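You operate a simulated robot arm through the tools that you are given. There is no shell and no other tool.

Carry out the task below with a simulated two-armed robot. There is one attempt and no reset: what you move stays moved.

## Task
Take the blue plastic block and put it on the beige base on the top of the window bench. Turn the month dial to MAY. Take the paper ball on the front of the pine table and put it away on the top of the low shelf. Take the beige pad on the front of the pine table and put it away on the keybed of the grand piano. Take the teal pad and put it on the left end of the upright's keybed. Turn the spring knob to 2. Put the green felt board on the right end of the upright's keybed. Open the top bench drawer, take the purple pad and put it in the inside of the top bench drawer and shut the drawer again. Put the grey foam block on the bench top beside the cradle. Put the grey weight on the keybed of the grand piano away on the top of the window bench. Pick up the carton from the keybed of the grand piano with one hand, pass it to the other hand and put it on the top of the grey mat. Open the paper bin lid. Any order will do. Set down upright: carton.

It is judged by the outcome, as a careful person would: the job done as asked, and still so three seconds after it is handed in. It fails if anything else is knocked over, pushed out of place, dropped, spilled or broken. Lids that push on must go on centred and level and be pressed home; caps that screw on are set level and turned clockwise until they are tight.

## Robot
Two 7-joint arms with three-finger grippers on one trunk, on a base that moves. Base frame: it is fixed to the floor where the robot stands at the start and does not move with it; the origin is under the middle of the robot, x ahead of it, y to its left, z up. Readings come in m, degrees, newtons and seconds.
The left shoulder is at the start at [0.047, 0.154, 0.993], the right one opposite. With the tool pointing down near the work surface each hand reaches from about 0.1 to 0.62 m from the robot's upright axis, wherever it stands, measured 20 degrees to its own side. Places, roughly: beige base (14x7x3 cm) [2.6, -1.7, 0.8]; beige pad (6x6x4 cm) [-1, -1.4, 0.8]; bench top beside the cradle (24x12 cm) [-2.22, 4.52, 0.8]; blue plastic block [2.5, -1, 0.75]; carton [-0.25, 2, 0.75]; green felt board (8x5x3 cm) [-1.8, 0.9, 0.2]; grey foam block (5x5x3 cm) [-0.4, 1.7, 0.7]; grey weight [-0.5, 1.5, 0.75]; inside of the top bench drawer [2.4, -1.5, 0.7]; keybed of the grand piano (24x132 cm) [-0.3, 2.12, 0.7]; left end of the upright's keybed (12x15 cm) [-3.46, 1.46, 0.68]; month dial [-2.1, -1.5, 1.4]; paper ball (4x4x4 cm) [-1.1, -1.3, 0.8]; paper bin lid [4, 2, 0.4]; purple pad (6x6x4 cm) [-0.5, 1.9, 0.7]; right end of the upright's keybed (12x15 cm) [-3.06, 2.46, 0.68]; spring knob [-2.2, 0.8, 0.6]; teal pad (7x6x4 cm) [-3.1, -0.9, 0.9]; top bench drawer [2.4, -1.5, 0.7]; top of the grey mat [3.3, 0.7, 0.8]; top of the low shelf [3.5, 3.3, 0.4]; top of the window bench [2.7, -1.2, 0.8]. Payload 2.69 kg a hand.
Tool frame (each hand has its own): the origin (TCP) lies between the finger pads and is the grasp point; the fingertips stand 0.029 m ahead of it; z points along the fingers, y is the line along which they close. The gripper opens to 0.12 m; its body begins 0.078 m behind the TCP.
Orientation is that of the tool frame in the base frame, as a unit quaternion [w, x, y, z]. With the fingers straight down and closing along the base's y, the tool's x points along the base's -x, its y along +y and its z along -z.

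## Interface
- The arms move only by the tool drive_tool. It takes "left_steps", "right_steps" or both (then of equal length, played together; a hand with none holds still); each is one flat list of numbers, 7 for each row, row after row: the shift along the tool's x, y, z in mm, then the turn, a rotation vector about the tool's x, y, z in degrees, then the gripper command, from -1 (fully open) to 1 (shut), values between in proportion. In form: [dx, dy, dz, ax, ay, az, grip, dx, dy, dz, ax, ay, az, grip, ...]. A call has 1 to 20 rows; each row is the pose to reach, as a shift and turn from the pose commanded when the call began, along the tool's axes at that moment. A row lasts 0.2 s, in which the tool goes at most 0.05 m and 8.6 degrees; a call with a longer step from one row to the next is refused whole, and so is a gripper value outside its range. Where a pose cannot be reached the arm comes as near as it can. A force on the tool above 40 N (or 10 N above the force at the start of the call, whichever is more), or a blocked arm, ends the call early, and 0.2 s more pass. Each finger travels about 0.1362 m/s and halts on what it meets, pressing with about 24 N; the grip force reading is that of the motor and also rises with nothing between the fingers. The clock runs only during rows and for 0.2 s after the last one: add rows that repeat a pose to give the fingers time. The reply holds the time, the measured pose of the TCP, the force on the tool along the base axes, the opening and the grip force, in the units named above and with some noise, with the torque about the TCP (base axes, N m) and any sound that the robot's microphone picked up.
- Cameras (640 x 400 px; columns grow to the right, rows downward): "scene" is now at [0.1621, -0.0182, 1.1665]; the picture's right is [-0.19, -0.98, 0.00], its down [-0.32, 0.06, -0.95] and it looks along [0.93, -0.18, -0.32] (base axes); focal length 214 px, centre (320, 200). "left" rides on the left gripper at [0.063, 0, -0.104] in its tool frame; the picture's right is [0.00, 1.00, 0.00], its down [-0.83, 0.00, -0.56] and it looks along [-0.56, 0.00, 0.83] (tool axes); focal length 275 px, centre (320, 200). "right" rides on the right gripper at [0.063, 0, -0.104] in its tool frame; the picture's right is [0.00, 1.00, 0.00], its down [-0.83, 0.00, -0.56] and it looks along [-0.56, 0.00, 0.83] (tool axes); focal length 275 px, centre (320, 200). There is no depth. A picture from a camera that has moved, and an enlarged one, comes with that camera's place and axes in the base frame and with its lens.
- get_image(camera): a new picture of that camera. It takes no simulated time.
- slide_trunk(by): moves the trunk up (or, below 0, down) by that many m; the arms and the scene camera ride with it, the base frame stays. It gives what a move gives, with no picture.
- steer(legs): drives the robot by 1 to 6 legs, each [ahead, left, turn to the left] in m, m and degrees, along the robot's own axes; the way and the turn of a leg run together, so that a leg with both is an arc; at most 1.5 m and 180 degrees a leg. The arms and the cameras ride along, it lands a little off, and it stops where it bumps. It gives what a move gives.
- aim_head(pan, tilt): turns the head with the scene camera to pan (to the left, within 80 degrees either way) and tilt (down, from -29 to 69), counted from straight ahead of the robot (the tilt from the chest, where the trunk bows). It gives what a move gives.
- inspect(camera, box): a new picture of the part [left, top, right, bottom] of that camera's present view, enlarged. It takes no simulated time.
- close_job(): hands the job in; it is judged then, once.

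Nothing tells you exact positions but the pictures and the camera data. Unless the task says otherwise, let go and move clear before handing in.

The tools are called as name(argument=value, ...) on one line, values as JSON. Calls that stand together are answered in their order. drive_tool: Moves the arms, as the interface text tells. Its arguments: {"type":"object","properties":{"left_steps":{"type":"array","items":{"type":"number"}},"right_steps":{"type":"array","items":{"type":"number"}}},"required":[]} The other tools are called the same way: slide_trunk (by) moves the trunk up or down; steer (legs) drives the base; aim_head (pan, tilt) turns the head that bears the scene camera; get_image (camera) takes a picture; inspect (camera, box) takes an enlarged picture of a part of a camera's view; close_job () hands the job in.

At the start:

```text
time_s: 0.0
left_ee_pos: [0.3229, 0.1155, 1.13]
left_orientation: [0.0, 0.001, 1.0, 0.001]
left_wrist_force: [-0.5, -0.1, -0.5]
left_ft_torque: [0.01, -0.02, -0.04]
left_finger_gap: 0.12
left_grasp_force: 0.0
right_ee_pos: [0.2533, -0.1226, 1.0986]
right_orientation: [0.0, 0.001, 1.0, 0.0]
right_wrist_force: [0.7, 0.6, -0.2]
right_ft_torque: [-0.01, 0.02, 0.02]
right_finger_gap: 0.1199
right_grasp_force: 0.1
trunk travel left (down, up): [-0.363, 0.075]
robot x, y, heading: [0.0029, 0.0011, 0.1]
head pan, tilt (commanded): [-10.9, 18.8]
```

scene: 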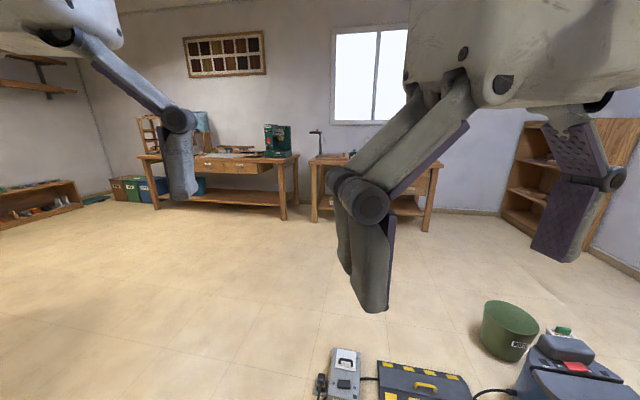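
right: 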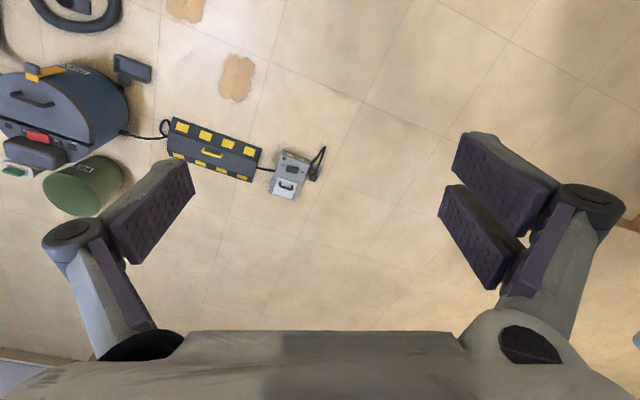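
left: 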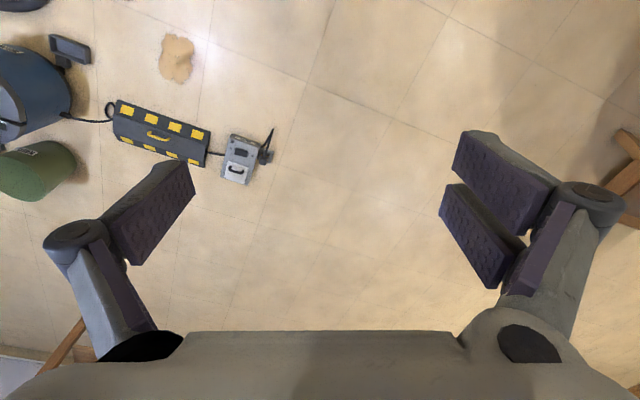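

I see a large workshop room, with two benches ahead, a shelf to the far left and some items on the floor at front right. I'll look around first before moving anything.

aim_head(pan=60, tilt=15)

get_image(camera="scene")

aim_head(pan=-60, tilt=15)

get_image(camera="scene")

```text
time_s: 1.4
left_ee_pos: [0.3247, 0.1156, 1.1295]
left_orientation: [-0.001, 0.0, 1.0, 0.0]
left_wrist_force: [-0.5, -0.2, 0.7]
left_ft_torque: [0.0, 0.0, 0.0]
left_finger_gap: 0.1204
left_grasp_force: 0.0
right_ee_pos: [0.2535, -0.1227, 1.0976]
right_orientation: [0.0, 0.0, 1.0, -0.001]
right_wrist_force: [0.4, -0.4, -0.2]
right_ft_torque: [0.0, 0.01, 0.0]
right_finger_gap: 0.1202
right_grasp_force: 0.1
trunk travel left (down, up): [-0.363, 0.075]
robot x, y, heading: [-0.0041, 0.0002, -0.3]
head pan, tilt (commanded): [60.0, 15.0]
```

```text
taken
camera scene: at [0.1173, 0.0804, 1.1726], right [0.87, -0.5, 0.0], down [-0.13, -0.22, -0.97], along [0.48, 0.84, -0.26], focal length 214 px, centre (320, 200)
```

scene: 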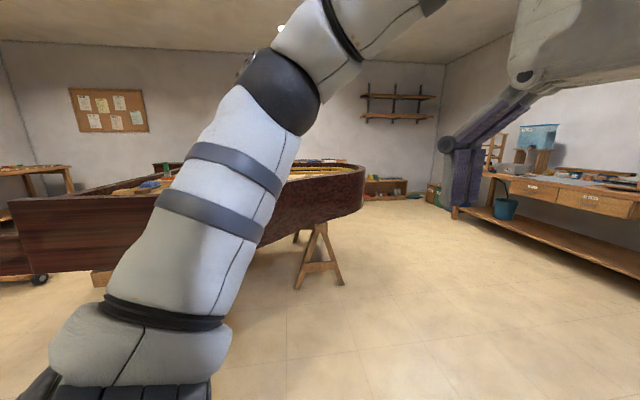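

```text
time_s: 3.4
left_ee_pos: [0.3238, 0.115, 1.13]
left_orientation: [0.001, 0.001, 1.0, 0.0]
left_wrist_force: [-0.5, 0.4, -0.3]
left_ft_torque: [0.01, 0.03, -0.02]
left_finger_gap: 0.1199
left_grasp_force: 0.1
right_ee_pos: [0.2527, -0.1227, 1.0969]
right_orientation: [-0.001, 0.0, 1.0, -0.001]
right_wrist_force: [-0.2, -0.9, -0.6]
right_ft_torque: [-0.02, -0.03, -0.03]
right_finger_gap: 0.1199
right_grasp_force: 0.0
trunk travel left (down, up): [-0.363, 0.075]
robot x, y, heading: [-0.0021, 0.0036, -0.1]
head pan, tilt (commanded): [-60.0, 15.0]
```

```text
taken
camera scene: at [0.1173, -0.0814, 1.1726], right [-0.87, -0.5, 0.0], down [-0.13, 0.22, -0.97], along [0.48, -0.84, -0.26], focal length 214 px, centre (320, 200)
```

scene: 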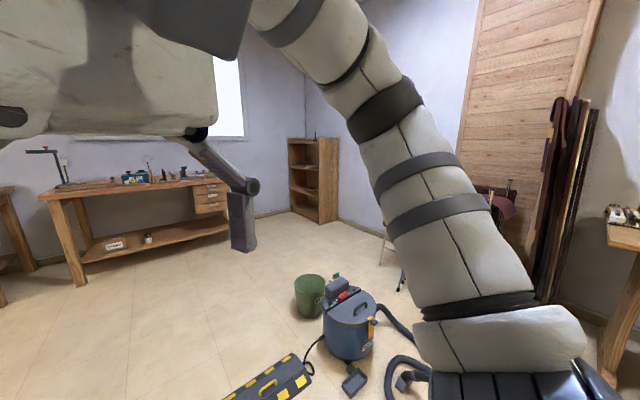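

The windows bench with its drawers lies ahead to the right and the grand piano to the left. I'll turn in place to see the rest of the room.

aim_head(pan=0, tilt=15)

steer(legs=[[0, 0, 90]])

get_image(camera="scene")

steer(legs=[[0, 0, 70]])

get_image(camera="scene")

steer(legs=[[0, 0, 60]])

get_image(camera="scene")

```text
time_s: 4.7
left_ee_pos: [0.3233, 0.1167, 1.13]
left_orientation: [0.0, 0.0, 1.0, 0.0]
left_wrist_force: [0.3, 0.0, -0.4]
left_ft_torque: [-0.02, 0.0, 0.02]
left_finger_gap: 0.1202
left_grasp_force: 0.0
right_ee_pos: [0.2529, -0.123, 1.0979]
right_orientation: [0.0, 0.0, 1.0, 0.0]
right_wrist_force: [0.1, -0.1, -0.3]
right_ft_torque: [0.0, -0.01, -0.01]
right_finger_gap: 0.1199
right_grasp_force: 0.0
trunk travel left (down, up): [-0.363, 0.075]
robot x, y, heading: [-0.0024, 0.001, 0.1]
head pan, tilt (commanded): [0.0, 15.0]
```

```text
time_s: 9.0
left_ee_pos: [-0.1153, 0.323, 1.1299]
left_orientation: [0.001, 0.708, -0.706, 0.0]
left_wrist_force: [-0.3, 0.1, -0.7]
left_ft_torque: [0.01, 0.01, 0.03]
left_finger_gap: 0.1199
left_grasp_force: 0.0
right_ee_pos: [0.1223, 0.2528, 1.097]
right_orientation: [0.0, 0.707, -0.707, 0.0]
right_wrist_force: [-0.8, 0.2, -0.4]
right_ft_torque: [0.0, 0.01, 0.01]
right_finger_gap: 0.12
right_grasp_force: 0.1
trunk travel left (down, up): [-0.363, 0.075]
robot x, y, heading: [0.0036, 0.0032, 90.2]
head pan, tilt (commanded): [0.0, 15.0]
```

```text
taken
camera scene: at [-0.0006, 0.1638, 1.1726], right [1.0, 0.0, 0.0], down [0.0, -0.26, -0.97], along [0.0, 0.97, -0.26], focal length 214 px, centre (320, 200)
```

scene: 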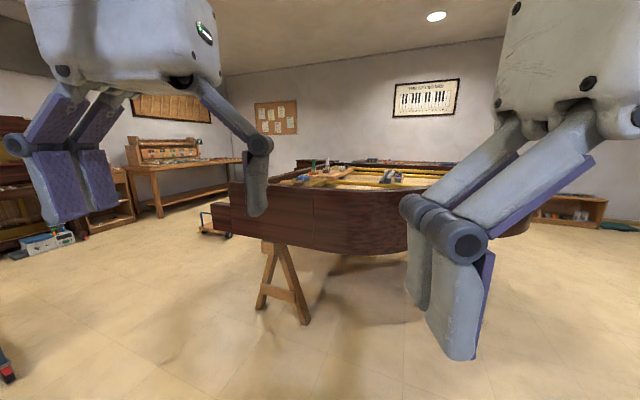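

```text
time_s: 12.4
left_ee_pos: [-0.3445, 0.0052, 1.1293]
left_orientation: [0.0, 0.984, -0.178, 0.0]
left_wrist_force: [0.2, -0.2, -1.0]
left_ft_torque: [-0.01, 0.0, 0.01]
left_finger_gap: 0.1199
left_grasp_force: 0.2
right_ee_pos: [-0.1931, 0.2037, 1.097]
right_orientation: [0.0, 0.984, -0.178, 0.0]
right_wrist_force: [0.3, -1.1, 0.1]
right_ft_torque: [-0.01, 0.01, 0.0]
right_finger_gap: 0.12
right_grasp_force: 0.1
trunk travel left (down, up): [-0.363, 0.075]
robot x, y, heading: [-0.0021, -0.0003, 159.7]
head pan, tilt (commanded): [0.0, 15.0]
```

```text
taken
camera scene: at [-0.1542, 0.0571, 1.1726], right [0.35, 0.94, 0.0], down [0.24, -0.09, -0.97], along [-0.9, 0.34, -0.26], focal length 214 px, centre (320, 200)
```

scene: 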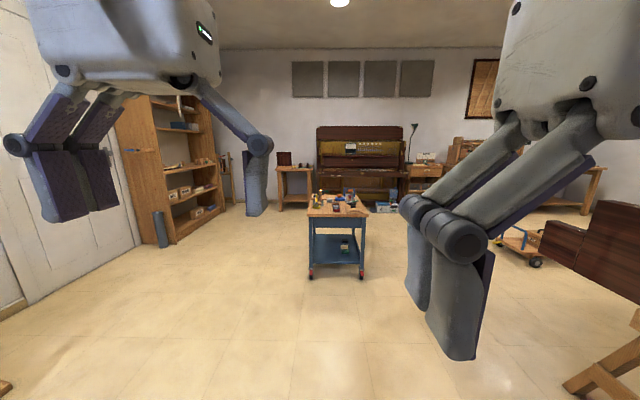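

```text
time_s: 15.4
left_ee_pos: [-0.1746, -0.2952, 1.1289]
left_orientation: [0.0, 0.941, 0.34, 0.0]
left_wrist_force: [0.0, -0.1, 1.0]
left_ft_torque: [-0.03, 0.02, 0.0]
left_finger_gap: 0.1199
left_grasp_force: 0.1
right_ee_pos: [-0.2728, -0.0681, 1.0985]
right_orientation: [-0.001, 0.94, 0.34, 0.0]
right_wrist_force: [0.7, -0.1, 0.3]
right_ft_torque: [-0.01, 0.0, 0.01]
right_finger_gap: 0.1199
right_grasp_force: 0.0
trunk travel left (down, up): [-0.363, 0.075]
robot x, y, heading: [-0.0037, 0.0003, -140.2]
head pan, tilt (commanded): [0.0, 15.0]
```

```text
taken
camera scene: at [-0.1266, -0.1056, 1.1726], right [-0.64, 0.77, 0.0], down [0.2, 0.17, -0.97], along [-0.74, -0.62, -0.26], focal length 214 px, centre (320, 200)
```

scene: 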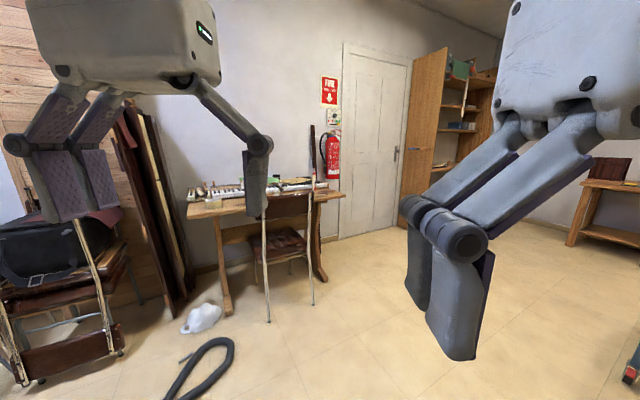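

The pine table is ahead with a chair tucked at its front; the tag dial below the FIRE sign may be the month dial. I'll zoom in on it.

inspect(camera="scene", box=[180, 60, 360, 240])

inspect(camera="scene", box=[180, 200, 360, 350])

aim_head(pan=0, tilt=45)

get_image(camera="scene")

```text
2.22 times, centred on (270, 150) of scene
camera zoom: at [-0.1266, -0.1056, 1.1726], right [-0.64, 0.77, 0.0], down [0.2, 0.17, -0.97], along [-0.74, -0.62, -0.26], focal length 477 px, centre (431, 311)
```

zoom: 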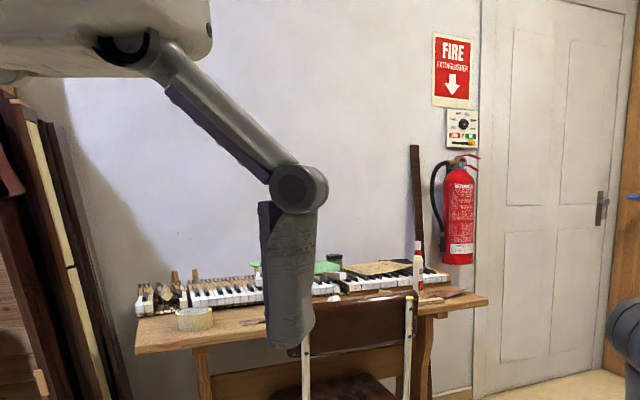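

```text
2.67 times, centred on (270, 275) of scene
camera zoom: at [-0.1266, -0.1056, 1.1726], right [-0.64, 0.77, 0.0], down [0.2, 0.17, -0.97], along [-0.74, -0.62, -0.26], focal length 572 px, centre (453, 0)
```

zoom: 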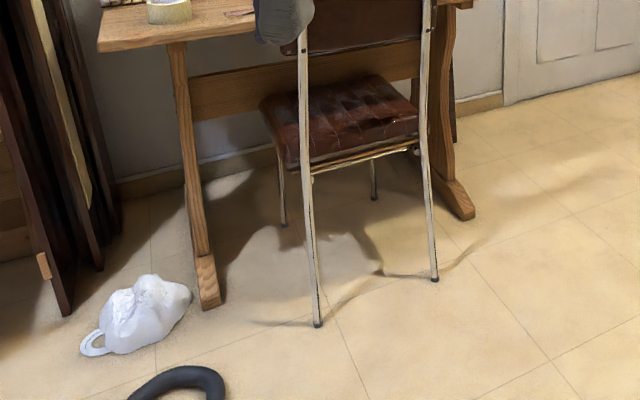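

```text
time_s: 16.4
left_ee_pos: [-0.1747, -0.2954, 1.1291]
left_orientation: [0.0, 0.94, 0.341, 0.0]
left_wrist_force: [-0.4, -0.4, -0.4]
left_ft_torque: [0.02, 0.03, 0.0]
left_finger_gap: 0.1202
left_grasp_force: 0.2
right_ee_pos: [-0.2721, -0.0676, 1.0975]
right_orientation: [0.0, 0.94, 0.34, 0.0]
right_wrist_force: [0.0, -0.2, -0.7]
right_ft_torque: [-0.02, -0.02, 0.0]
right_finger_gap: 0.1202
right_grasp_force: 0.1
trunk travel left (down, up): [-0.363, 0.075]
robot x, y, heading: [0.0008, 0.0009, -140.3]
head pan, tilt (commanded): [0.0, 45.0]
```

```text
taken
camera scene: at [-0.1173, -0.0978, 1.1258], right [-0.64, 0.77, 0.0], down [0.54, 0.45, -0.71], along [-0.54, -0.45, -0.71], focal length 214 px, centre (320, 200)
```

scene: 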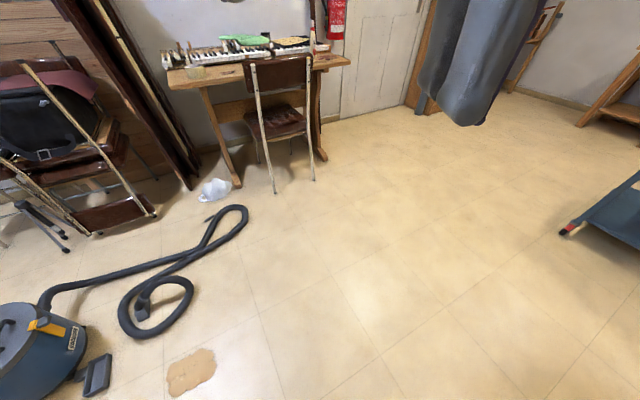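

The floor between here and the table holds a vacuum hose and a white bag, so I'll keep right of them. I'll go first to the month dial, which is on the wall below the FIRE sign, and stop a little short to look.

aim_head(pan=0, tilt=15)

steer(legs=[[0, 0, 30], [0.45, -0.62, 0], [0.45, -0.62, 0]])

get_image(camera="scene")

aim_head(pan=40, tilt=40)

get_image(camera="scene")

```text
time_s: 17.3
left_ee_pos: [-0.1752, -0.2937, 1.1301]
left_orientation: [0.0, 0.94, 0.341, 0.0]
left_wrist_force: [-0.4, -0.3, 0.2]
left_ft_torque: [0.0, -0.01, 0.0]
left_finger_gap: 0.1202
left_grasp_force: 0.0
right_ee_pos: [-0.2725, -0.0672, 1.0975]
right_orientation: [0.001, 0.941, 0.34, 0.0]
right_wrist_force: [0.0, -0.1, -0.1]
right_ft_torque: [-0.01, 0.01, 0.03]
right_finger_gap: 0.1197
right_grasp_force: 0.1
trunk travel left (down, up): [-0.363, 0.075]
robot x, y, heading: [0.0004, 0.0015, -140.2]
head pan, tilt (commanded): [0.0, 15.0]
```

```text
time_s: 28.9
left_ee_pos: [-1.4839, -0.7575, 1.1297]
left_orientation: [0.0, 0.823, 0.569, 0.001]
left_wrist_force: [-0.7, 0.8, 0.1]
left_ft_torque: [0.0, -0.04, -0.01]
left_finger_gap: 0.1202
left_grasp_force: 0.1
right_ee_pos: [-1.6816, -0.608, 1.0976]
right_orientation: [0.0, 0.822, 0.57, 0.0]
right_wrist_force: [0.2, 0.8, -0.4]
right_ft_torque: [-0.01, 0.01, 0.01]
right_finger_gap: 0.1197
right_grasp_force: 0.1
trunk travel left (down, up): [-0.363, 0.075]
robot x, y, heading: [-1.4804, -0.4145, -110.6]
head pan, tilt (commanded): [0.0, 15.0]
```

```text
taken
camera scene: at [-1.5366, -0.5684, 1.1726], right [-0.94, 0.35, 0.0], down [0.09, 0.24, -0.97], along [-0.34, -0.9, -0.26], focal length 214 px, centre (320, 200)
```

scene: 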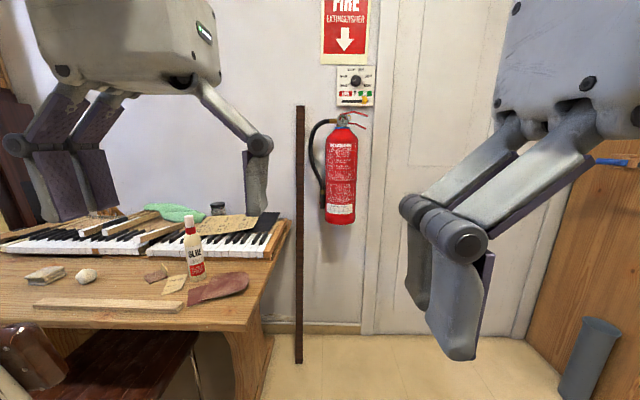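

```text
time_s: 30.0
left_ee_pos: [-1.4839, -0.7577, 1.1287]
left_orientation: [0.0, 0.822, 0.57, 0.0]
left_wrist_force: [-0.6, 0.3, 0.1]
left_ft_torque: [0.04, 0.04, -0.01]
left_finger_gap: 0.1201
left_grasp_force: 0.0
right_ee_pos: [-1.6826, -0.6086, 1.0975]
right_orientation: [0.001, 0.821, 0.57, 0.0]
right_wrist_force: [-0.1, -0.4, -0.3]
right_ft_torque: [0.01, 0.0, 0.0]
right_finger_gap: 0.1203
right_grasp_force: 0.1
trunk travel left (down, up): [-0.363, 0.075]
robot x, y, heading: [-1.4776, -0.4133, -110.5]
head pan, tilt (commanded): [40.0, 40.0]
```

```text
taken
camera scene: at [-1.4754, -0.5611, 1.1331], right [-0.94, -0.33, 0.0], down [-0.21, 0.61, -0.77], along [0.26, -0.72, -0.64], focal length 214 px, centre (320, 200)
```

scene: 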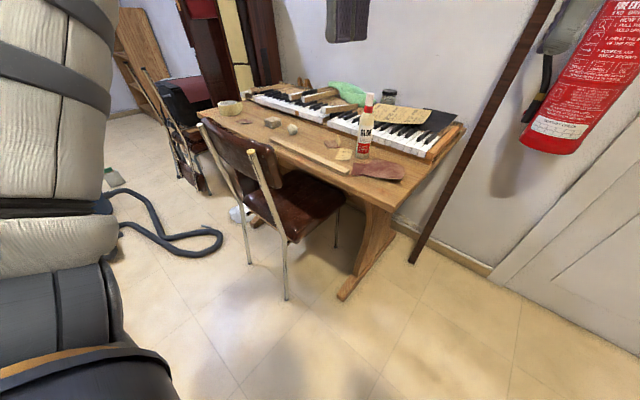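

The ball and beige pad are on the table's front, about 14 cm behind the edge, behind the chair back; the month dial is on the wall plate below the FIRE sign. I'll look down at my own base and zoom in on the dial.

aim_head(pan=0, tilt=69)

get_image(camera="scene")

aim_head(pan=-5, tilt=0)

inspect(camera="scene", box=[280, 80, 400, 180])

```text
time_s: 31.0
left_ee_pos: [-1.485, -0.7588, 1.128]
left_orientation: [0.001, 0.82, 0.572, 0.0]
left_wrist_force: [-32.3, -44.8, -23.8]
left_ft_torque: [3.33, -3.37, 1.94]
left_finger_gap: 0.1201
left_grasp_force: 0.1
right_ee_pos: [-1.6824, -0.6068, 1.0971]
right_orientation: [0.0, 0.821, 0.57, 0.001]
right_wrist_force: [-0.5, 0.3, 0.4]
right_ft_torque: [0.01, 0.02, 0.01]
right_finger_gap: 0.12
right_grasp_force: 0.3
trunk travel left (down, up): [-0.363, 0.075]
robot x, y, heading: [-1.4775, -0.4135, -110.2]
head pan, tilt (commanded): [0.0, 68.8]
```

```text
taken
camera scene: at [-1.5171, -0.5628, 1.1287], right [-0.99, 0.16, 0.0], down [0.11, 0.67, -0.73], along [-0.12, -0.72, -0.68], focal length 214 px, centre (320, 200)
```

scene: 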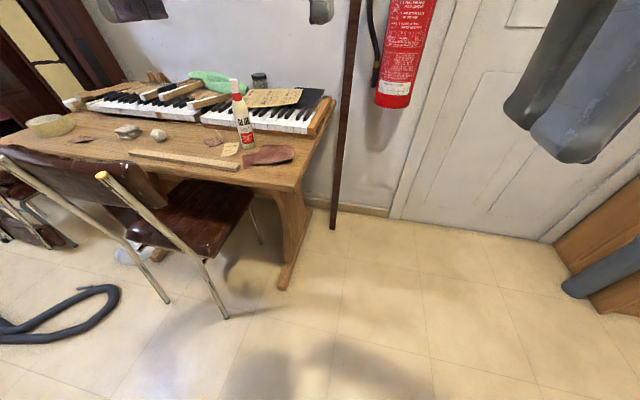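

```text
time_s: 32.4
left_ee_pos: [-1.4831, -0.7566, 1.1303]
left_orientation: [0.001, 0.822, 0.57, -0.001]
left_wrist_force: [-0.6, 0.2, 1.0]
left_ft_torque: [-0.03, 0.0, 0.0]
left_finger_gap: 0.12
left_grasp_force: 0.2
right_ee_pos: [-1.6828, -0.6084, 1.0981]
right_orientation: [0.0, 0.821, 0.57, 0.001]
right_wrist_force: [-0.9, -0.4, 0.6]
right_ft_torque: [0.0, -0.06, 0.0]
right_finger_gap: 0.12
right_grasp_force: 0.0
trunk travel left (down, up): [-0.363, 0.075]
robot x, y, heading: [-1.4767, -0.4123, -110.7]
head pan, tilt (commanded): [-5.0, 0.0]
```

```text
4.00 times, centred on (340, 130) of scene
camera zoom: at [-1.5424, -0.5622, 1.1967], right [-0.9, 0.43, 0.0], down [0.0, 0.0, -1.0], along [-0.43, -0.9, 0.0], focal length 858 px, centre (240, 480)
```

zoom: 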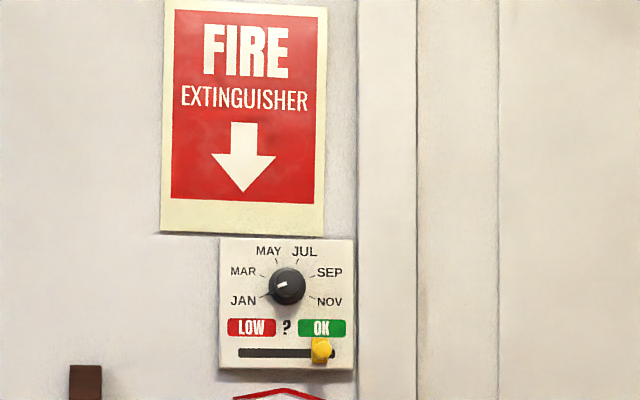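

The dial's labels run JAN to NOV, with the pointer now at JAN, so MAY is about 88° clockwise. I place the knob near (-2.08, -1.55, 1.45), and I'll drive to in front of it, keeping clear of the table corner.

steer(legs=[[0.483, -0.253, 0], [0, 0, -4.3]])

get_image(camera="scene")

```text
time_s: 36.0
left_ee_pos: [-1.9213, -1.115, 1.128]
left_orientation: [0.0, 0.844, 0.536, 0.0]
left_wrist_force: [-0.1, -0.1, 1.0]
left_ft_torque: [0.0, -0.01, 0.01]
left_finger_gap: 0.12
left_grasp_force: 0.1
right_ee_pos: [-2.1063, -0.95, 1.0985]
right_orientation: [0.0, 0.844, 0.536, 0.0]
right_wrist_force: [-0.5, -0.3, -0.4]
right_ft_torque: [0.03, -0.04, -0.01]
right_finger_gap: 0.1203
right_grasp_force: 0.1
trunk travel left (down, up): [-0.363, 0.075]
robot x, y, heading: [-1.8875, -0.7757, -115.0]
head pan, tilt (commanded): [-5.0, 0.0]
```

```text
taken
camera scene: at [-1.9631, -0.9164, 1.1967], right [-0.86, 0.5, 0.0], down [0.0, 0.0, -1.0], along [-0.5, -0.86, 0.0], focal length 214 px, centre (320, 200)
```

scene: 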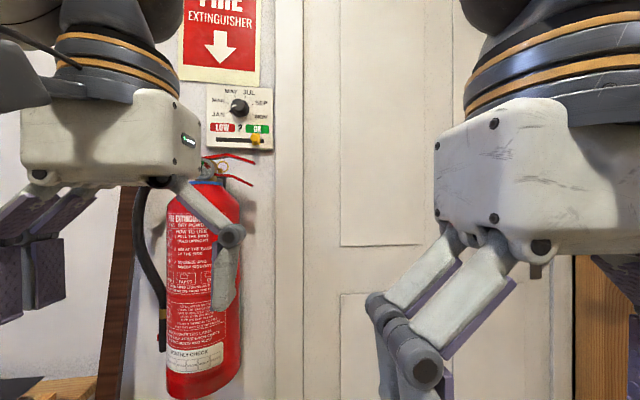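

The knob is about 0.76 m ahead and 0.16 m left of me at z≈1.45. I'll raise the trunk a little and bring the left hand up, pointing forward at the wall with fingers partly open.

slide_trunk(by=0.07)

drive_tool(left_steps=[-16, 4, -23, 0, -8.18, 0, -0.2, -32, 8, -46, 0, -16.36, 0, -0.2, -48, 12, -69, 0, -24.5, 0, -0.2, -64, 16, -92, 0, -32.7, 0, -0.2, -80, 20, -115, 0, -40.9, 0, -0.2, -97, 24, -138, 0, -49.1, 0, -0.2, -113, 28, -161, 0, -57.3, 0, -0.2, -129, 32, -184, 0, -65.4, 0, -0.2, -145, 36, -207, 0, -73.6, 0, -0.2, -161, 41, -230, 0, -81.8, 0, -0.2, -178, 47, -254, 0, -90, 0, -0.2, -178, 47, -254, 0, -90, 0, -0.2])

get_image(camera="left")

get_image(camera="scene")

```text
time_s: 37.1
left_ee_pos: [-1.9198, -1.1175, 1.1979]
left_orientation: [-0.001, 0.844, 0.536, 0.001]
left_wrist_force: [0.2, 0.1, 0.7]
left_ft_torque: [0.04, -0.02, 0.0]
left_finger_gap: 0.12
left_grasp_force: 0.0
right_ee_pos: [-2.1064, -0.9506, 1.1669]
right_orientation: [-0.001, 0.844, 0.536, 0.002]
right_wrist_force: [-1.4, -0.4, -0.6]
right_ft_torque: [0.02, -0.03, 0.03]
right_finger_gap: 0.1198
right_grasp_force: 0.0
trunk travel left (down, up): [-0.433, 0.005]
robot x, y, heading: [-1.8902, -0.7718, -115.0]
head pan, tilt (commanded): [-5.0, 0.0]
```

```text
time_s: 39.7
left_ee_pos: [-1.9538, -1.2977, 1.4543]
left_orientation: [-0.379, -0.596, -0.378, 0.598]
left_wrist_force: [0.4, 0.1, -0.1]
left_ft_torque: [-0.01, 0.03, -0.01]
left_finger_gap: 0.0722
left_grasp_force: 0.0
right_ee_pos: [-2.1058, -0.9494, 1.1686]
right_orientation: [0.0, 0.844, 0.536, 0.0]
right_wrist_force: [0.7, -0.1, -0.1]
right_ft_torque: [-0.01, 0.0, 0.02]
right_finger_gap: 0.1197
right_grasp_force: 0.1
trunk travel left (down, up): [-0.433, 0.005]
robot x, y, heading: [-1.8894, -0.7741, -115.3]
head pan, tilt (commanded): [-5.0, 0.0]
```

```text
taken
camera left: at [-1.9083, -1.2041, 1.3924], right [0.91, -0.43, 0.0], down [0.23, 0.51, 0.83], along [-0.35, -0.75, 0.56], focal length 275 px, centre (320, 200)
```

left: 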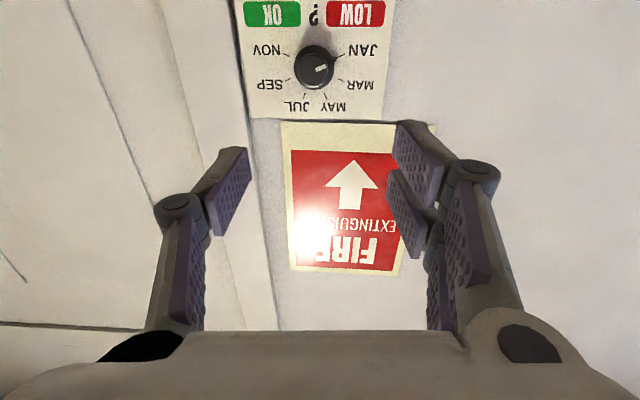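

```text
taken
camera scene: at [-1.9365, -0.86, 1.2779], right [-0.86, 0.5, 0.0], down [0.0, 0.0, -1.0], along [-0.5, -0.86, 0.0], focal length 214 px, centre (320, 200)
```

scene: 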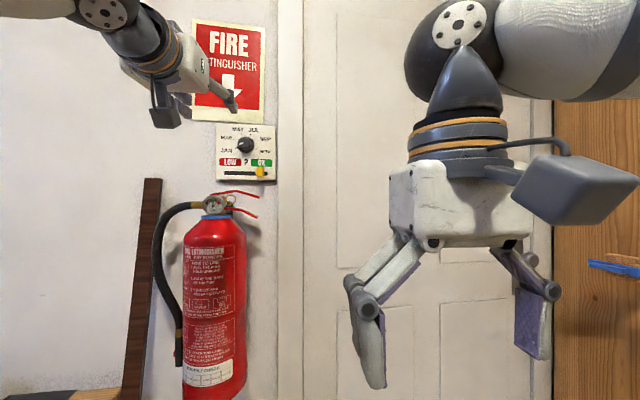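

The left hand points straight at the knob, which is about 0.27 m ahead and nearly centred. I'll pre-roll the hand by −44° so there's room to turn +88°, then move closer.

drive_tool(left_steps=[2, -1, 20, 0, 0, -7.33, -0.4, 4, -2, 40, 0, 0, -14.67, -0.4, 6, -2, 60, 0, 0, -22, -0.4, 6, -2, 80, 0, 0, -29.3, -0.4, 6, -2, 100, 0, 0, -36.7, -0.4, 6, -2, 120, 0, 0, -44, -0.4, 6, -2, 140, 0, 0, -44, -0.4, 6, -2, 160, 0, 0, -44, -0.4])

get_image(camera="left")

inspect(camera="scene", box=[180, 80, 320, 200])

```text
time_s: 41.5
left_ee_pos: [-2.0139, -1.4217, 1.4466]
left_orientation: [-0.127, -0.411, -0.574, 0.696]
left_wrist_force: [-0.1, 0.3, 0.5]
left_ft_torque: [0.02, -0.02, -0.04]
left_finger_gap: 0.0842
left_grasp_force: 0.0
left hand out of reach, approached as far as the arm can: row 8
right_ee_pos: [-2.1059, -0.9514, 1.1683]
right_orientation: [0.0, 0.844, 0.536, -0.001]
right_wrist_force: [0.8, 0.5, 0.7]
right_ft_torque: [-0.01, -0.02, 0.03]
right_finger_gap: 0.1201
right_grasp_force: 0.0
trunk travel left (down, up): [-0.433, 0.005]
robot x, y, heading: [-1.888, -0.7738, -115.1]
head pan, tilt (commanded): [-5.0, 0.0]
```

```text
taken
camera left: at [-2.0085, -1.3101, 1.4031], right [0.65, -0.31, -0.69], down [0.76, 0.26, 0.6], along [-0.01, -0.92, 0.4], focal length 275 px, centre (320, 200)
```

left: 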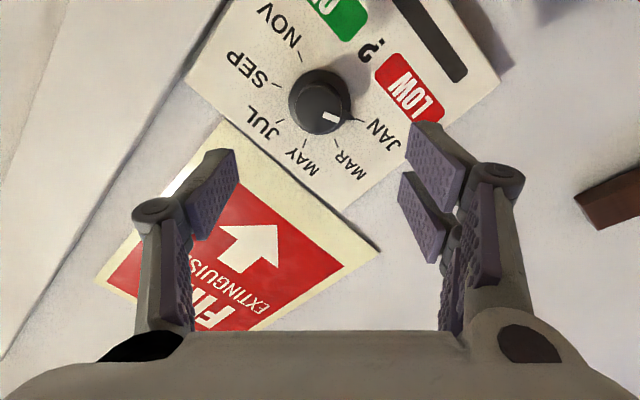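

```text
3.33 times, centred on (250, 140) of scene
camera zoom: at [-1.9357, -0.8595, 1.2781], right [-0.86, 0.5, 0.0], down [0.0, 0.0, -1.0], along [-0.5, -0.86, 0.0], focal length 715 px, centre (553, 400)
```

zoom: 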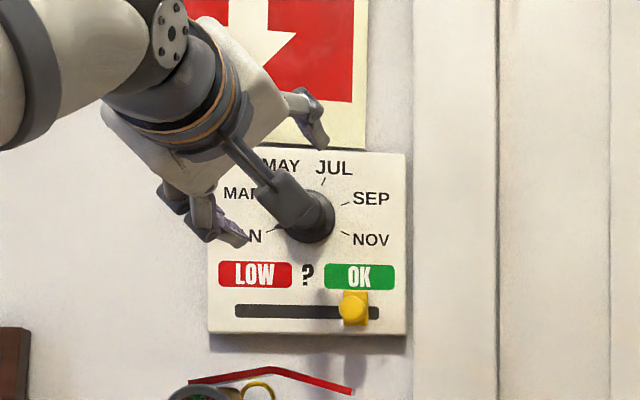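

The arm hit its reach limit about 0.13 m short. I'll draw the hand back 0.12 m, drive the base 0.15 m forward, and look again.

drive_tool(left_steps=[0, 0, -40, 0, 0, 0, -0.4, 0, 0, -80, 0, 0, 0, -0.4, 0, 0, -120, 0, 0, 0, -0.4, 0, 0, -140, 0, 0, 0, -0.4])

steer(legs=[[0.15, 0, 0]])

get_image(camera="left")

```text
time_s: 42.5
left_ee_pos: [-1.9532, -1.2968, 1.4476]
left_orientation: [-0.127, -0.41, -0.575, 0.697]
left_wrist_force: [0.0, -0.2, -0.1]
left_ft_torque: [0.0, 0.0, 0.02]
left_finger_gap: 0.0842
left_grasp_force: 0.0
right_ee_pos: [-2.1063, -0.9504, 1.1682]
right_orientation: [0.0, 0.844, 0.536, 0.0]
right_wrist_force: [0.5, 0.9, 0.6]
right_ft_torque: [0.04, 0.0, -0.01]
right_finger_gap: 0.12
right_grasp_force: 0.0
trunk travel left (down, up): [-0.433, 0.005]
robot x, y, heading: [-1.8871, -0.7735, -115.3]
head pan, tilt (commanded): [-5.0, 0.0]
```

```text
time_s: 43.9
left_ee_pos: [-2.0149, -1.4306, 1.4471]
left_orientation: [-0.129, -0.41, -0.575, 0.696]
left_wrist_force: [-0.4, 0.3, -0.3]
left_ft_torque: [0.0, 0.03, 0.0]
left_finger_gap: 0.0839
left_grasp_force: 0.0
right_ee_pos: [-2.1673, -1.0846, 1.1673]
right_orientation: [0.0, 0.844, 0.536, 0.0]
right_wrist_force: [-0.3, -0.1, 0.2]
right_ft_torque: [0.01, 0.0, 0.03]
right_finger_gap: 0.1199
right_grasp_force: 0.1
trunk travel left (down, up): [-0.433, 0.005]
robot x, y, heading: [-1.9459, -0.9098, -115.1]
head pan, tilt (commanded): [-5.0, 0.0]
```

```text
taken
camera left: at [-2.0103, -1.3197, 1.4038], right [0.65, -0.31, -0.69], down [0.76, 0.26, 0.6], along [0.0, -0.92, 0.4], focal length 275 px, centre (320, 200)
```

left: 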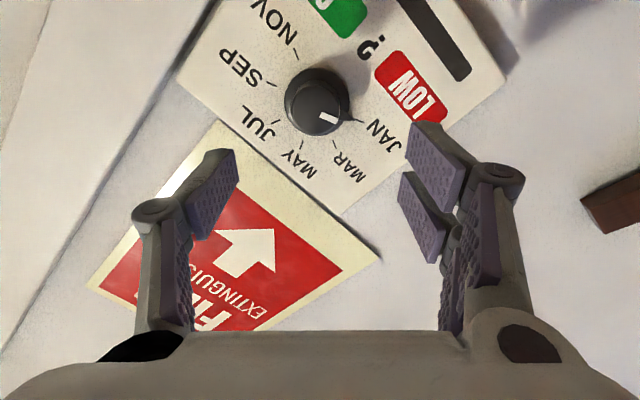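

The knob sits on the tool axis, about 0.12 m ahead of the TCP. I'll advance 60 mm and check the centring.

drive_tool(left_steps=[0, 0, 20, 0, 0, 0, -0.4, 0, 0, 40, 0, 0, 0, -0.4, 0, 0, 60, 0, 0, 0, -0.4])

get_image(camera="left")

inspect(camera="scene", box=[160, 60, 320, 180])

```text
time_s: 44.7
left_ee_pos: [-2.0415, -1.4865, 1.4487]
left_orientation: [-0.128, -0.411, -0.575, 0.696]
left_wrist_force: [0.3, -0.7, 0.3]
left_ft_torque: [0.0, -0.02, -0.04]
left_finger_gap: 0.084
left_grasp_force: 0.1
right_ee_pos: [-2.1686, -1.0841, 1.1686]
right_orientation: [0.0, 0.843, 0.537, -0.001]
right_wrist_force: [0.6, -0.4, 0.3]
right_ft_torque: [0.0, -0.02, -0.02]
right_finger_gap: 0.12
right_grasp_force: 0.1
trunk travel left (down, up): [-0.433, 0.005]
robot x, y, heading: [-1.9466, -0.9068, -115.0]
head pan, tilt (commanded): [-5.0, 0.0]
```

```text
taken
camera left: at [-2.0365, -1.3741, 1.4044], right [0.65, -0.31, -0.69], down [0.76, 0.26, 0.6], along [0.0, -0.92, 0.4], focal length 275 px, centre (320, 200)
```

left: 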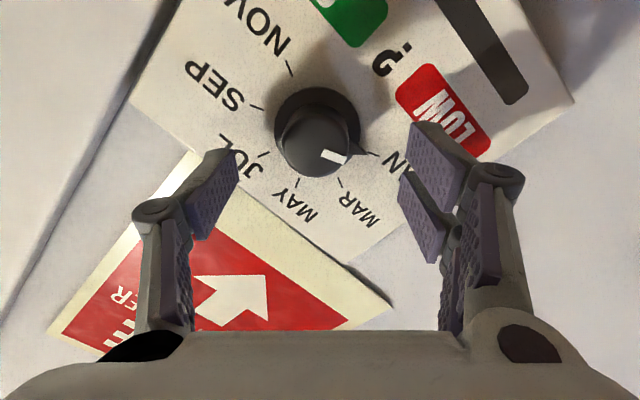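

```text
3.33 times, centred on (240, 120) of scene
camera zoom: at [-1.9991, -0.9938, 1.2778], right [-0.87, 0.5, 0.0], down [0.0, 0.0, -1.0], along [-0.5, -0.87, 0.0], focal length 715 px, centre (587, 467)
```

zoom: 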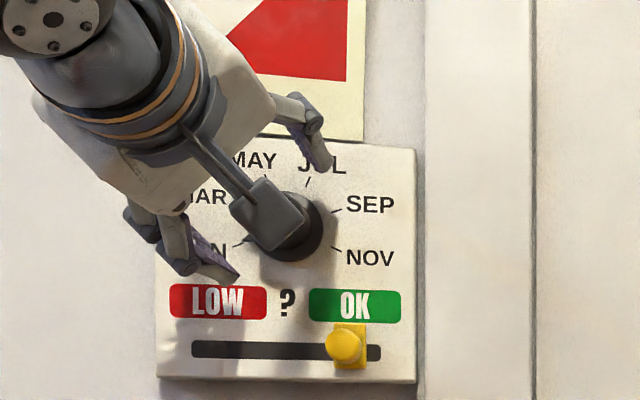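

The knob front is about 5 cm ahead and the plate about 8 cm ahead of the TCP. I'll advance 38 mm so the fingertips straddle the knob, then check before closing.

drive_tool(left_steps=[0, 1, 13, 0, 0, 0, -0.4, 0, 1, 26, 0, 0, 0, -0.4, 0, 1, 38, 0, 0, 0, -0.4])

get_image(camera="left")

inspect(camera="scene", box=[160, 60, 320, 180])

```text
time_s: 45.5
left_ee_pos: [-2.0547, -1.5158, 1.4485]
left_orientation: [-0.13, -0.411, -0.574, 0.696]
left_wrist_force: [11.9, 36.9, -18.7]
left_ft_torque: [0.44, -0.27, 0.57]
left_finger_gap: 0.1108
left_grasp_force: 25.5
right_ee_pos: [-2.1666, -1.0794, 1.1682]
right_orientation: [0.001, 0.843, 0.537, -0.001]
right_wrist_force: [0.7, 0.4, 0.4]
right_ft_torque: [0.08, -0.02, -0.01]
right_finger_gap: 0.1198
right_grasp_force: 0.1
trunk travel left (down, up): [-0.433, 0.005]
robot x, y, heading: [-1.95, -0.9039, -115.0]
head pan, tilt (commanded): [-5.0, 0.0]
```

```text
taken
camera left: at [-2.0499, -1.4031, 1.4046], right [0.66, -0.31, -0.69], down [0.76, 0.26, 0.6], along [0.0, -0.91, 0.4], focal length 275 px, centre (320, 200)
```

left: 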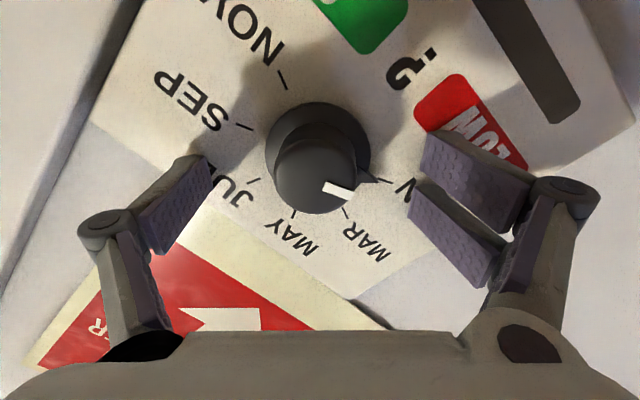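

```text
3.33 times, centred on (240, 120) of scene
camera zoom: at [-1.9971, -0.9889, 1.2782], right [-0.87, 0.5, 0.0], down [0.0, 0.0, -1.0], along [-0.5, -0.87, 0.0], focal length 715 px, centre (587, 467)
```

zoom: 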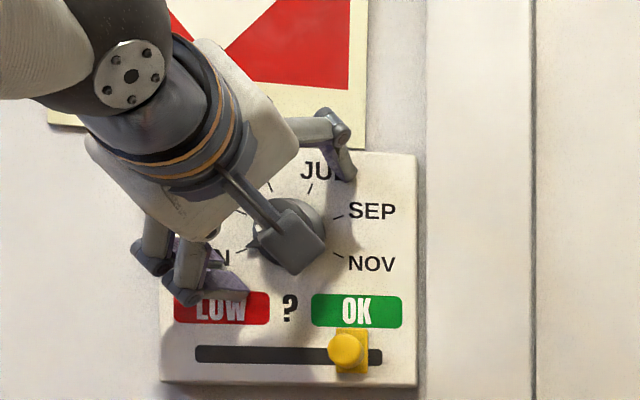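

The fingertips touched the plate and spread slightly, so I'm about 1 cm too deep. I'll back off 12 mm and re-open to the narrower gap before closing.

drive_tool(left_steps=[0, 0, -6, 0, 0, 0, -0.4, 0, 0, -12, 0, 0, 0, -0.4, 0, 0, -12, 0, 0, 0, -0.4])

get_image(camera="left")

```text
time_s: 46.3
left_ee_pos: [-2.0481, -1.5098, 1.4492]
left_orientation: [-0.13, -0.41, -0.575, 0.696]
left_wrist_force: [5.2, 9.5, 4.5]
left_ft_torque: [-0.14, -0.02, 0.1]
left_finger_gap: 0.0886
left_grasp_force: 1.2
right_ee_pos: [-2.1674, -1.0827, 1.1694]
right_orientation: [0.0, 0.843, 0.537, -0.001]
right_wrist_force: [-0.4, -1.1, 0.1]
right_ft_torque: [0.02, 0.01, -0.01]
right_finger_gap: 0.1198
right_grasp_force: 0.0
trunk travel left (down, up): [-0.433, 0.005]
robot x, y, heading: [-1.9477, -0.9067, -114.9]
head pan, tilt (commanded): [-5.0, 0.0]
```

```text
taken
camera left: at [-2.0437, -1.3975, 1.4046], right [0.65, -0.31, -0.69], down [0.76, 0.26, 0.6], along [0.0, -0.91, 0.41], focal length 275 px, centre (320, 200)
```

left: 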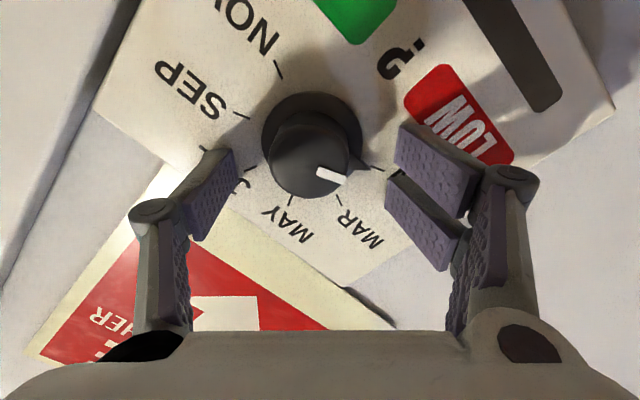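

There's slight residual contact, and the knob sits roughly 8 mm off in tool x and −5 mm in tool y. I'll recentre, back off a few mm more, and check.

drive_tool(left_steps=[0, 0, -4, 0, 0, 0, -0.4, 8, -5, -4, 0, 0, 0, -0.4, 8, -5, -4, 0, 0, 0, -0.4])

get_image(camera="left")

```text
time_s: 47.1
left_ee_pos: [-2.0562, -1.5021, 1.4455]
left_orientation: [-0.129, -0.411, -0.575, 0.695]
left_wrist_force: [1.1, 3.5, -0.2]
left_ft_torque: [0.06, -0.03, 0.17]
left_finger_gap: 0.0853
left_grasp_force: 0.8
right_ee_pos: [-2.1683, -1.0829, 1.1683]
right_orientation: [0.0, 0.844, 0.537, -0.001]
right_wrist_force: [0.1, -0.4, 0.1]
right_ft_torque: [0.01, -0.01, -0.01]
right_finger_gap: 0.12
right_grasp_force: 0.1
trunk travel left (down, up): [-0.433, 0.005]
robot x, y, heading: [-1.9479, -0.9029, -115.1]
head pan, tilt (commanded): [-5.0, 0.0]
```

```text
taken
camera left: at [-2.052, -1.3896, 1.4014], right [0.65, -0.31, -0.69], down [0.76, 0.26, 0.6], along [0.0, -0.92, 0.4], focal length 275 px, centre (320, 200)
```

left: 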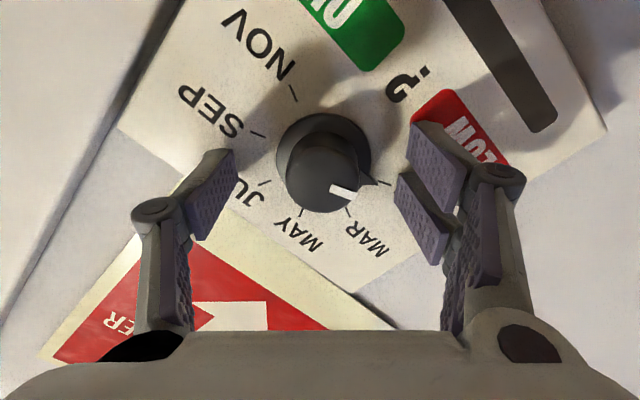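

The knob is now centred between the finger pads. I'll close on it and check.

drive_tool(left_steps=[0, 0, 0, 0, 0, 0, 0.1, 0, 0, 0, 0, 0, 0, 0.5, 0, 0, 0, 0, 0, 0, 0.8, 0, 0, 0, 0, 0, 0, 0.8])

get_image(camera="left")

```text
time_s: 47.6
left_ee_pos: [-2.05, -1.4994, 1.4478]
left_orientation: [-0.131, -0.407, -0.578, 0.695]
left_wrist_force: [12.0, 19.5, -6.6]
left_ft_torque: [-0.04, -0.03, -0.6]
left_finger_gap: 0.0466
left_grasp_force: 11.8
right_ee_pos: [-2.1652, -1.0795, 1.1698]
right_orientation: [0.001, 0.843, 0.539, -0.002]
right_wrist_force: [-1.0, 0.1, 0.2]
right_ft_torque: [-0.01, -0.04, -0.02]
right_finger_gap: 0.1199
right_grasp_force: 0.0
trunk travel left (down, up): [-0.433, 0.005]
robot x, y, heading: [-1.9484, -0.9069, -114.9]
head pan, tilt (commanded): [-5.0, 0.0]
stopped in row 2 (left hand): the force on the tool passed its limit at 46 N (the readings are from after the stop); the commanded pose is now the measured one
```

```text
taken
camera left: at [-2.0469, -1.3855, 1.4032], right [0.66, -0.3, -0.69], down [0.75, 0.27, 0.6], along [0.01, -0.92, 0.4], focal length 275 px, centre (320, 200)
```

left: 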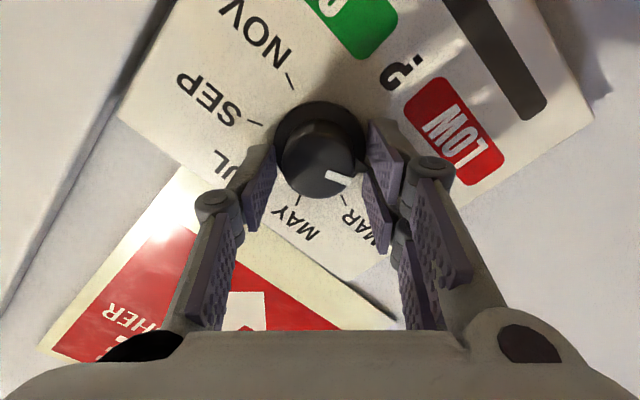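

The closing tips pressed the plate a bit. I'll back off 5 mm and then close firmly on the knob.

drive_tool(left_steps=[0, 0, -3, 0, 0, 0, 0.2, 0, 0, -6, 0, 0, 0, 0.2, 0, 0, -6, 0, 0, 0, 0.5, 0, 0, -6, 0, 0, 0, 0.6])

get_image(camera="left")

```text
time_s: 48.6
left_ee_pos: [-2.0517, -1.493, 1.4448]
left_orientation: [-0.13, -0.41, -0.578, 0.694]
left_wrist_force: [4.6, 19.9, -2.6]
left_ft_torque: [0.55, -0.19, -0.44]
left_finger_gap: 0.033
left_grasp_force: 44.4
right_ee_pos: [-2.1665, -1.0805, 1.168]
right_orientation: [0.001, 0.843, 0.537, -0.001]
right_wrist_force: [0.9, 0.0, 0.1]
right_ft_torque: [-0.03, 0.0, 0.0]
right_finger_gap: 0.1202
right_grasp_force: 0.1
trunk travel left (down, up): [-0.433, 0.005]
robot x, y, heading: [-1.948, -0.9062, -115.2]
head pan, tilt (commanded): [-5.0, 0.0]
```

```text
taken
camera left: at [-2.0467, -1.3809, 1.402], right [0.66, -0.3, -0.69], down [0.75, 0.26, 0.6], along [0.0, -0.92, 0.4], focal length 275 px, centre (320, 200)
```

left: 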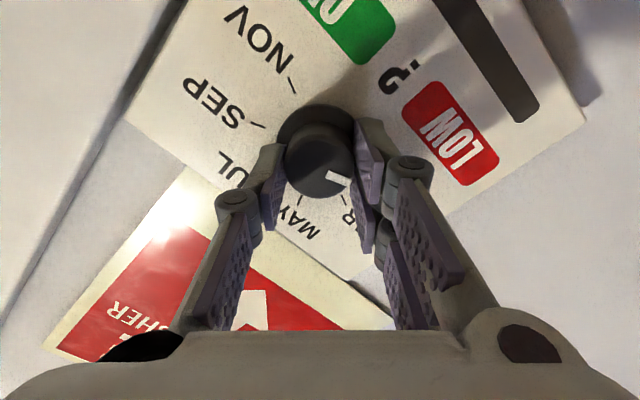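

The knob is held firmly with a 33 mm gap. I'll begin turning clockwise (+z), first 40°, and check the pointer.

drive_tool(left_steps=[0, 0, -1, 0, 0, 8, 0.6, 0, 0, -2, 0, 0, 16, 0.6, 0, 0, -2, 0, 0, 24, 0.6, 0, 0, -2, 0, 0, 32, 0.6, 0, 0, -2, 0, 0, 40, 0.6])

get_image(camera="left")

```text
time_s: 49.8
left_ee_pos: [-2.0524, -1.4922, 1.4474]
left_orientation: [-0.361, -0.582, -0.402, 0.607]
left_wrist_force: [-6.9, 5.4, 17.1]
left_ft_torque: [0.3, -0.1, -0.13]
left_finger_gap: 0.033
left_grasp_force: 44.9
right_ee_pos: [-2.1684, -1.0803, 1.1674]
right_orientation: [0.002, 0.844, 0.537, 0.0]
right_wrist_force: [-1.2, 0.2, -0.1]
right_ft_torque: [0.03, 0.02, 0.0]
right_finger_gap: 0.1199
right_grasp_force: 0.0
trunk travel left (down, up): [-0.433, 0.005]
robot x, y, heading: [-1.9466, -0.9061, -114.7]
head pan, tilt (commanded): [-5.0, 0.0]
```

```text
taken
camera left: at [-2.0125, -1.3964, 1.385], right [0.91, -0.42, -0.06], down [0.28, 0.48, 0.83], along [-0.32, -0.77, 0.55], focal length 275 px, centre (320, 200)
```

left: 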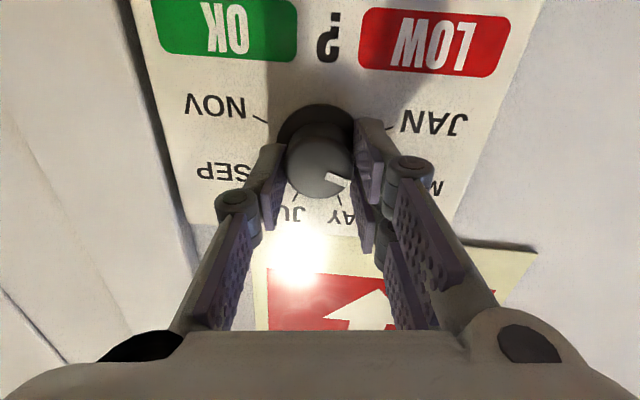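

The knob turns with the hand. I'll continue another 44° and check it against the MAY tick.

drive_tool(left_steps=[0, 0, 0, 0, 0, 8, 0.6, 0, 0, 0, 0, 0, 16, 0.6, 0, 0, 0, 0, 0, 24, 0.6, 0, 0, 0, 0, 0, 32, 0.6, 0, 0, 0, 0, 0, 40, 0.6, 0, 0, 0, 0, 0, 46, 0.6, 0, 0, 0, 0, 0, 46, 0.6])

get_image(camera="left")

inspect(camera="scene", box=[160, 60, 320, 180])

```text
time_s: 51.4
left_ee_pos: [-2.0539, -1.4922, 1.4453]
left_orientation: [0.569, 0.695, 0.141, -0.417]
left_wrist_force: [-12.4, 13.7, 11.2]
left_ft_torque: [-0.05, 0.04, -0.25]
left_finger_gap: 0.0331
left_grasp_force: 44.8
right_ee_pos: [-2.1693, -1.0809, 1.1685]
right_orientation: [0.002, 0.843, 0.538, 0.0]
right_wrist_force: [-0.4, 0.0, -0.3]
right_ft_torque: [0.01, 0.0, 0.01]
right_finger_gap: 0.1201
right_grasp_force: 0.1
trunk travel left (down, up): [-0.433, 0.005]
robot x, y, heading: [-1.9485, -0.9034, -115.1]
head pan, tilt (commanded): [-5.0, 0.0]
```

```text
taken
camera left: at [-1.9716, -1.4149, 1.4003], right [0.67, -0.31, 0.67], down [-0.28, 0.74, 0.62], along [-0.69, -0.6, 0.41], focal length 275 px, centre (320, 200)
```

left: 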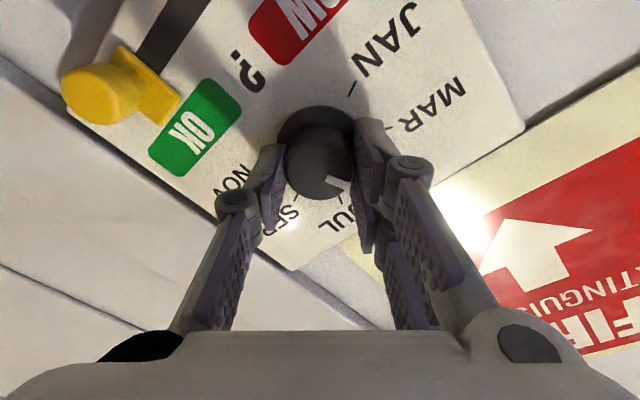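

```text
3.33 times, centred on (240, 120) of scene
camera zoom: at [-2.0007, -0.9894, 1.278], right [-0.87, 0.5, 0.0], down [0.0, 0.0, -1.0], along [-0.5, -0.87, 0.0], focal length 715 px, centre (587, 467)
```

zoom: 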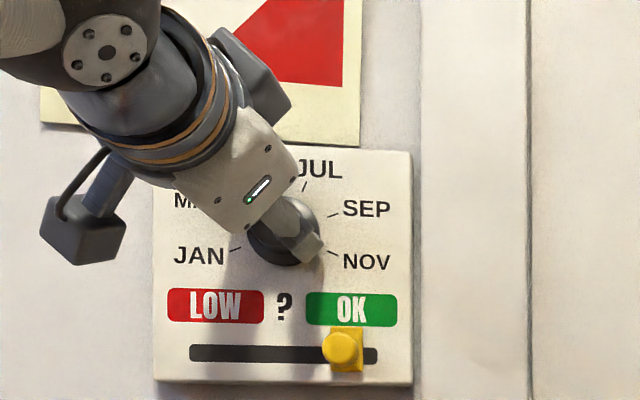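

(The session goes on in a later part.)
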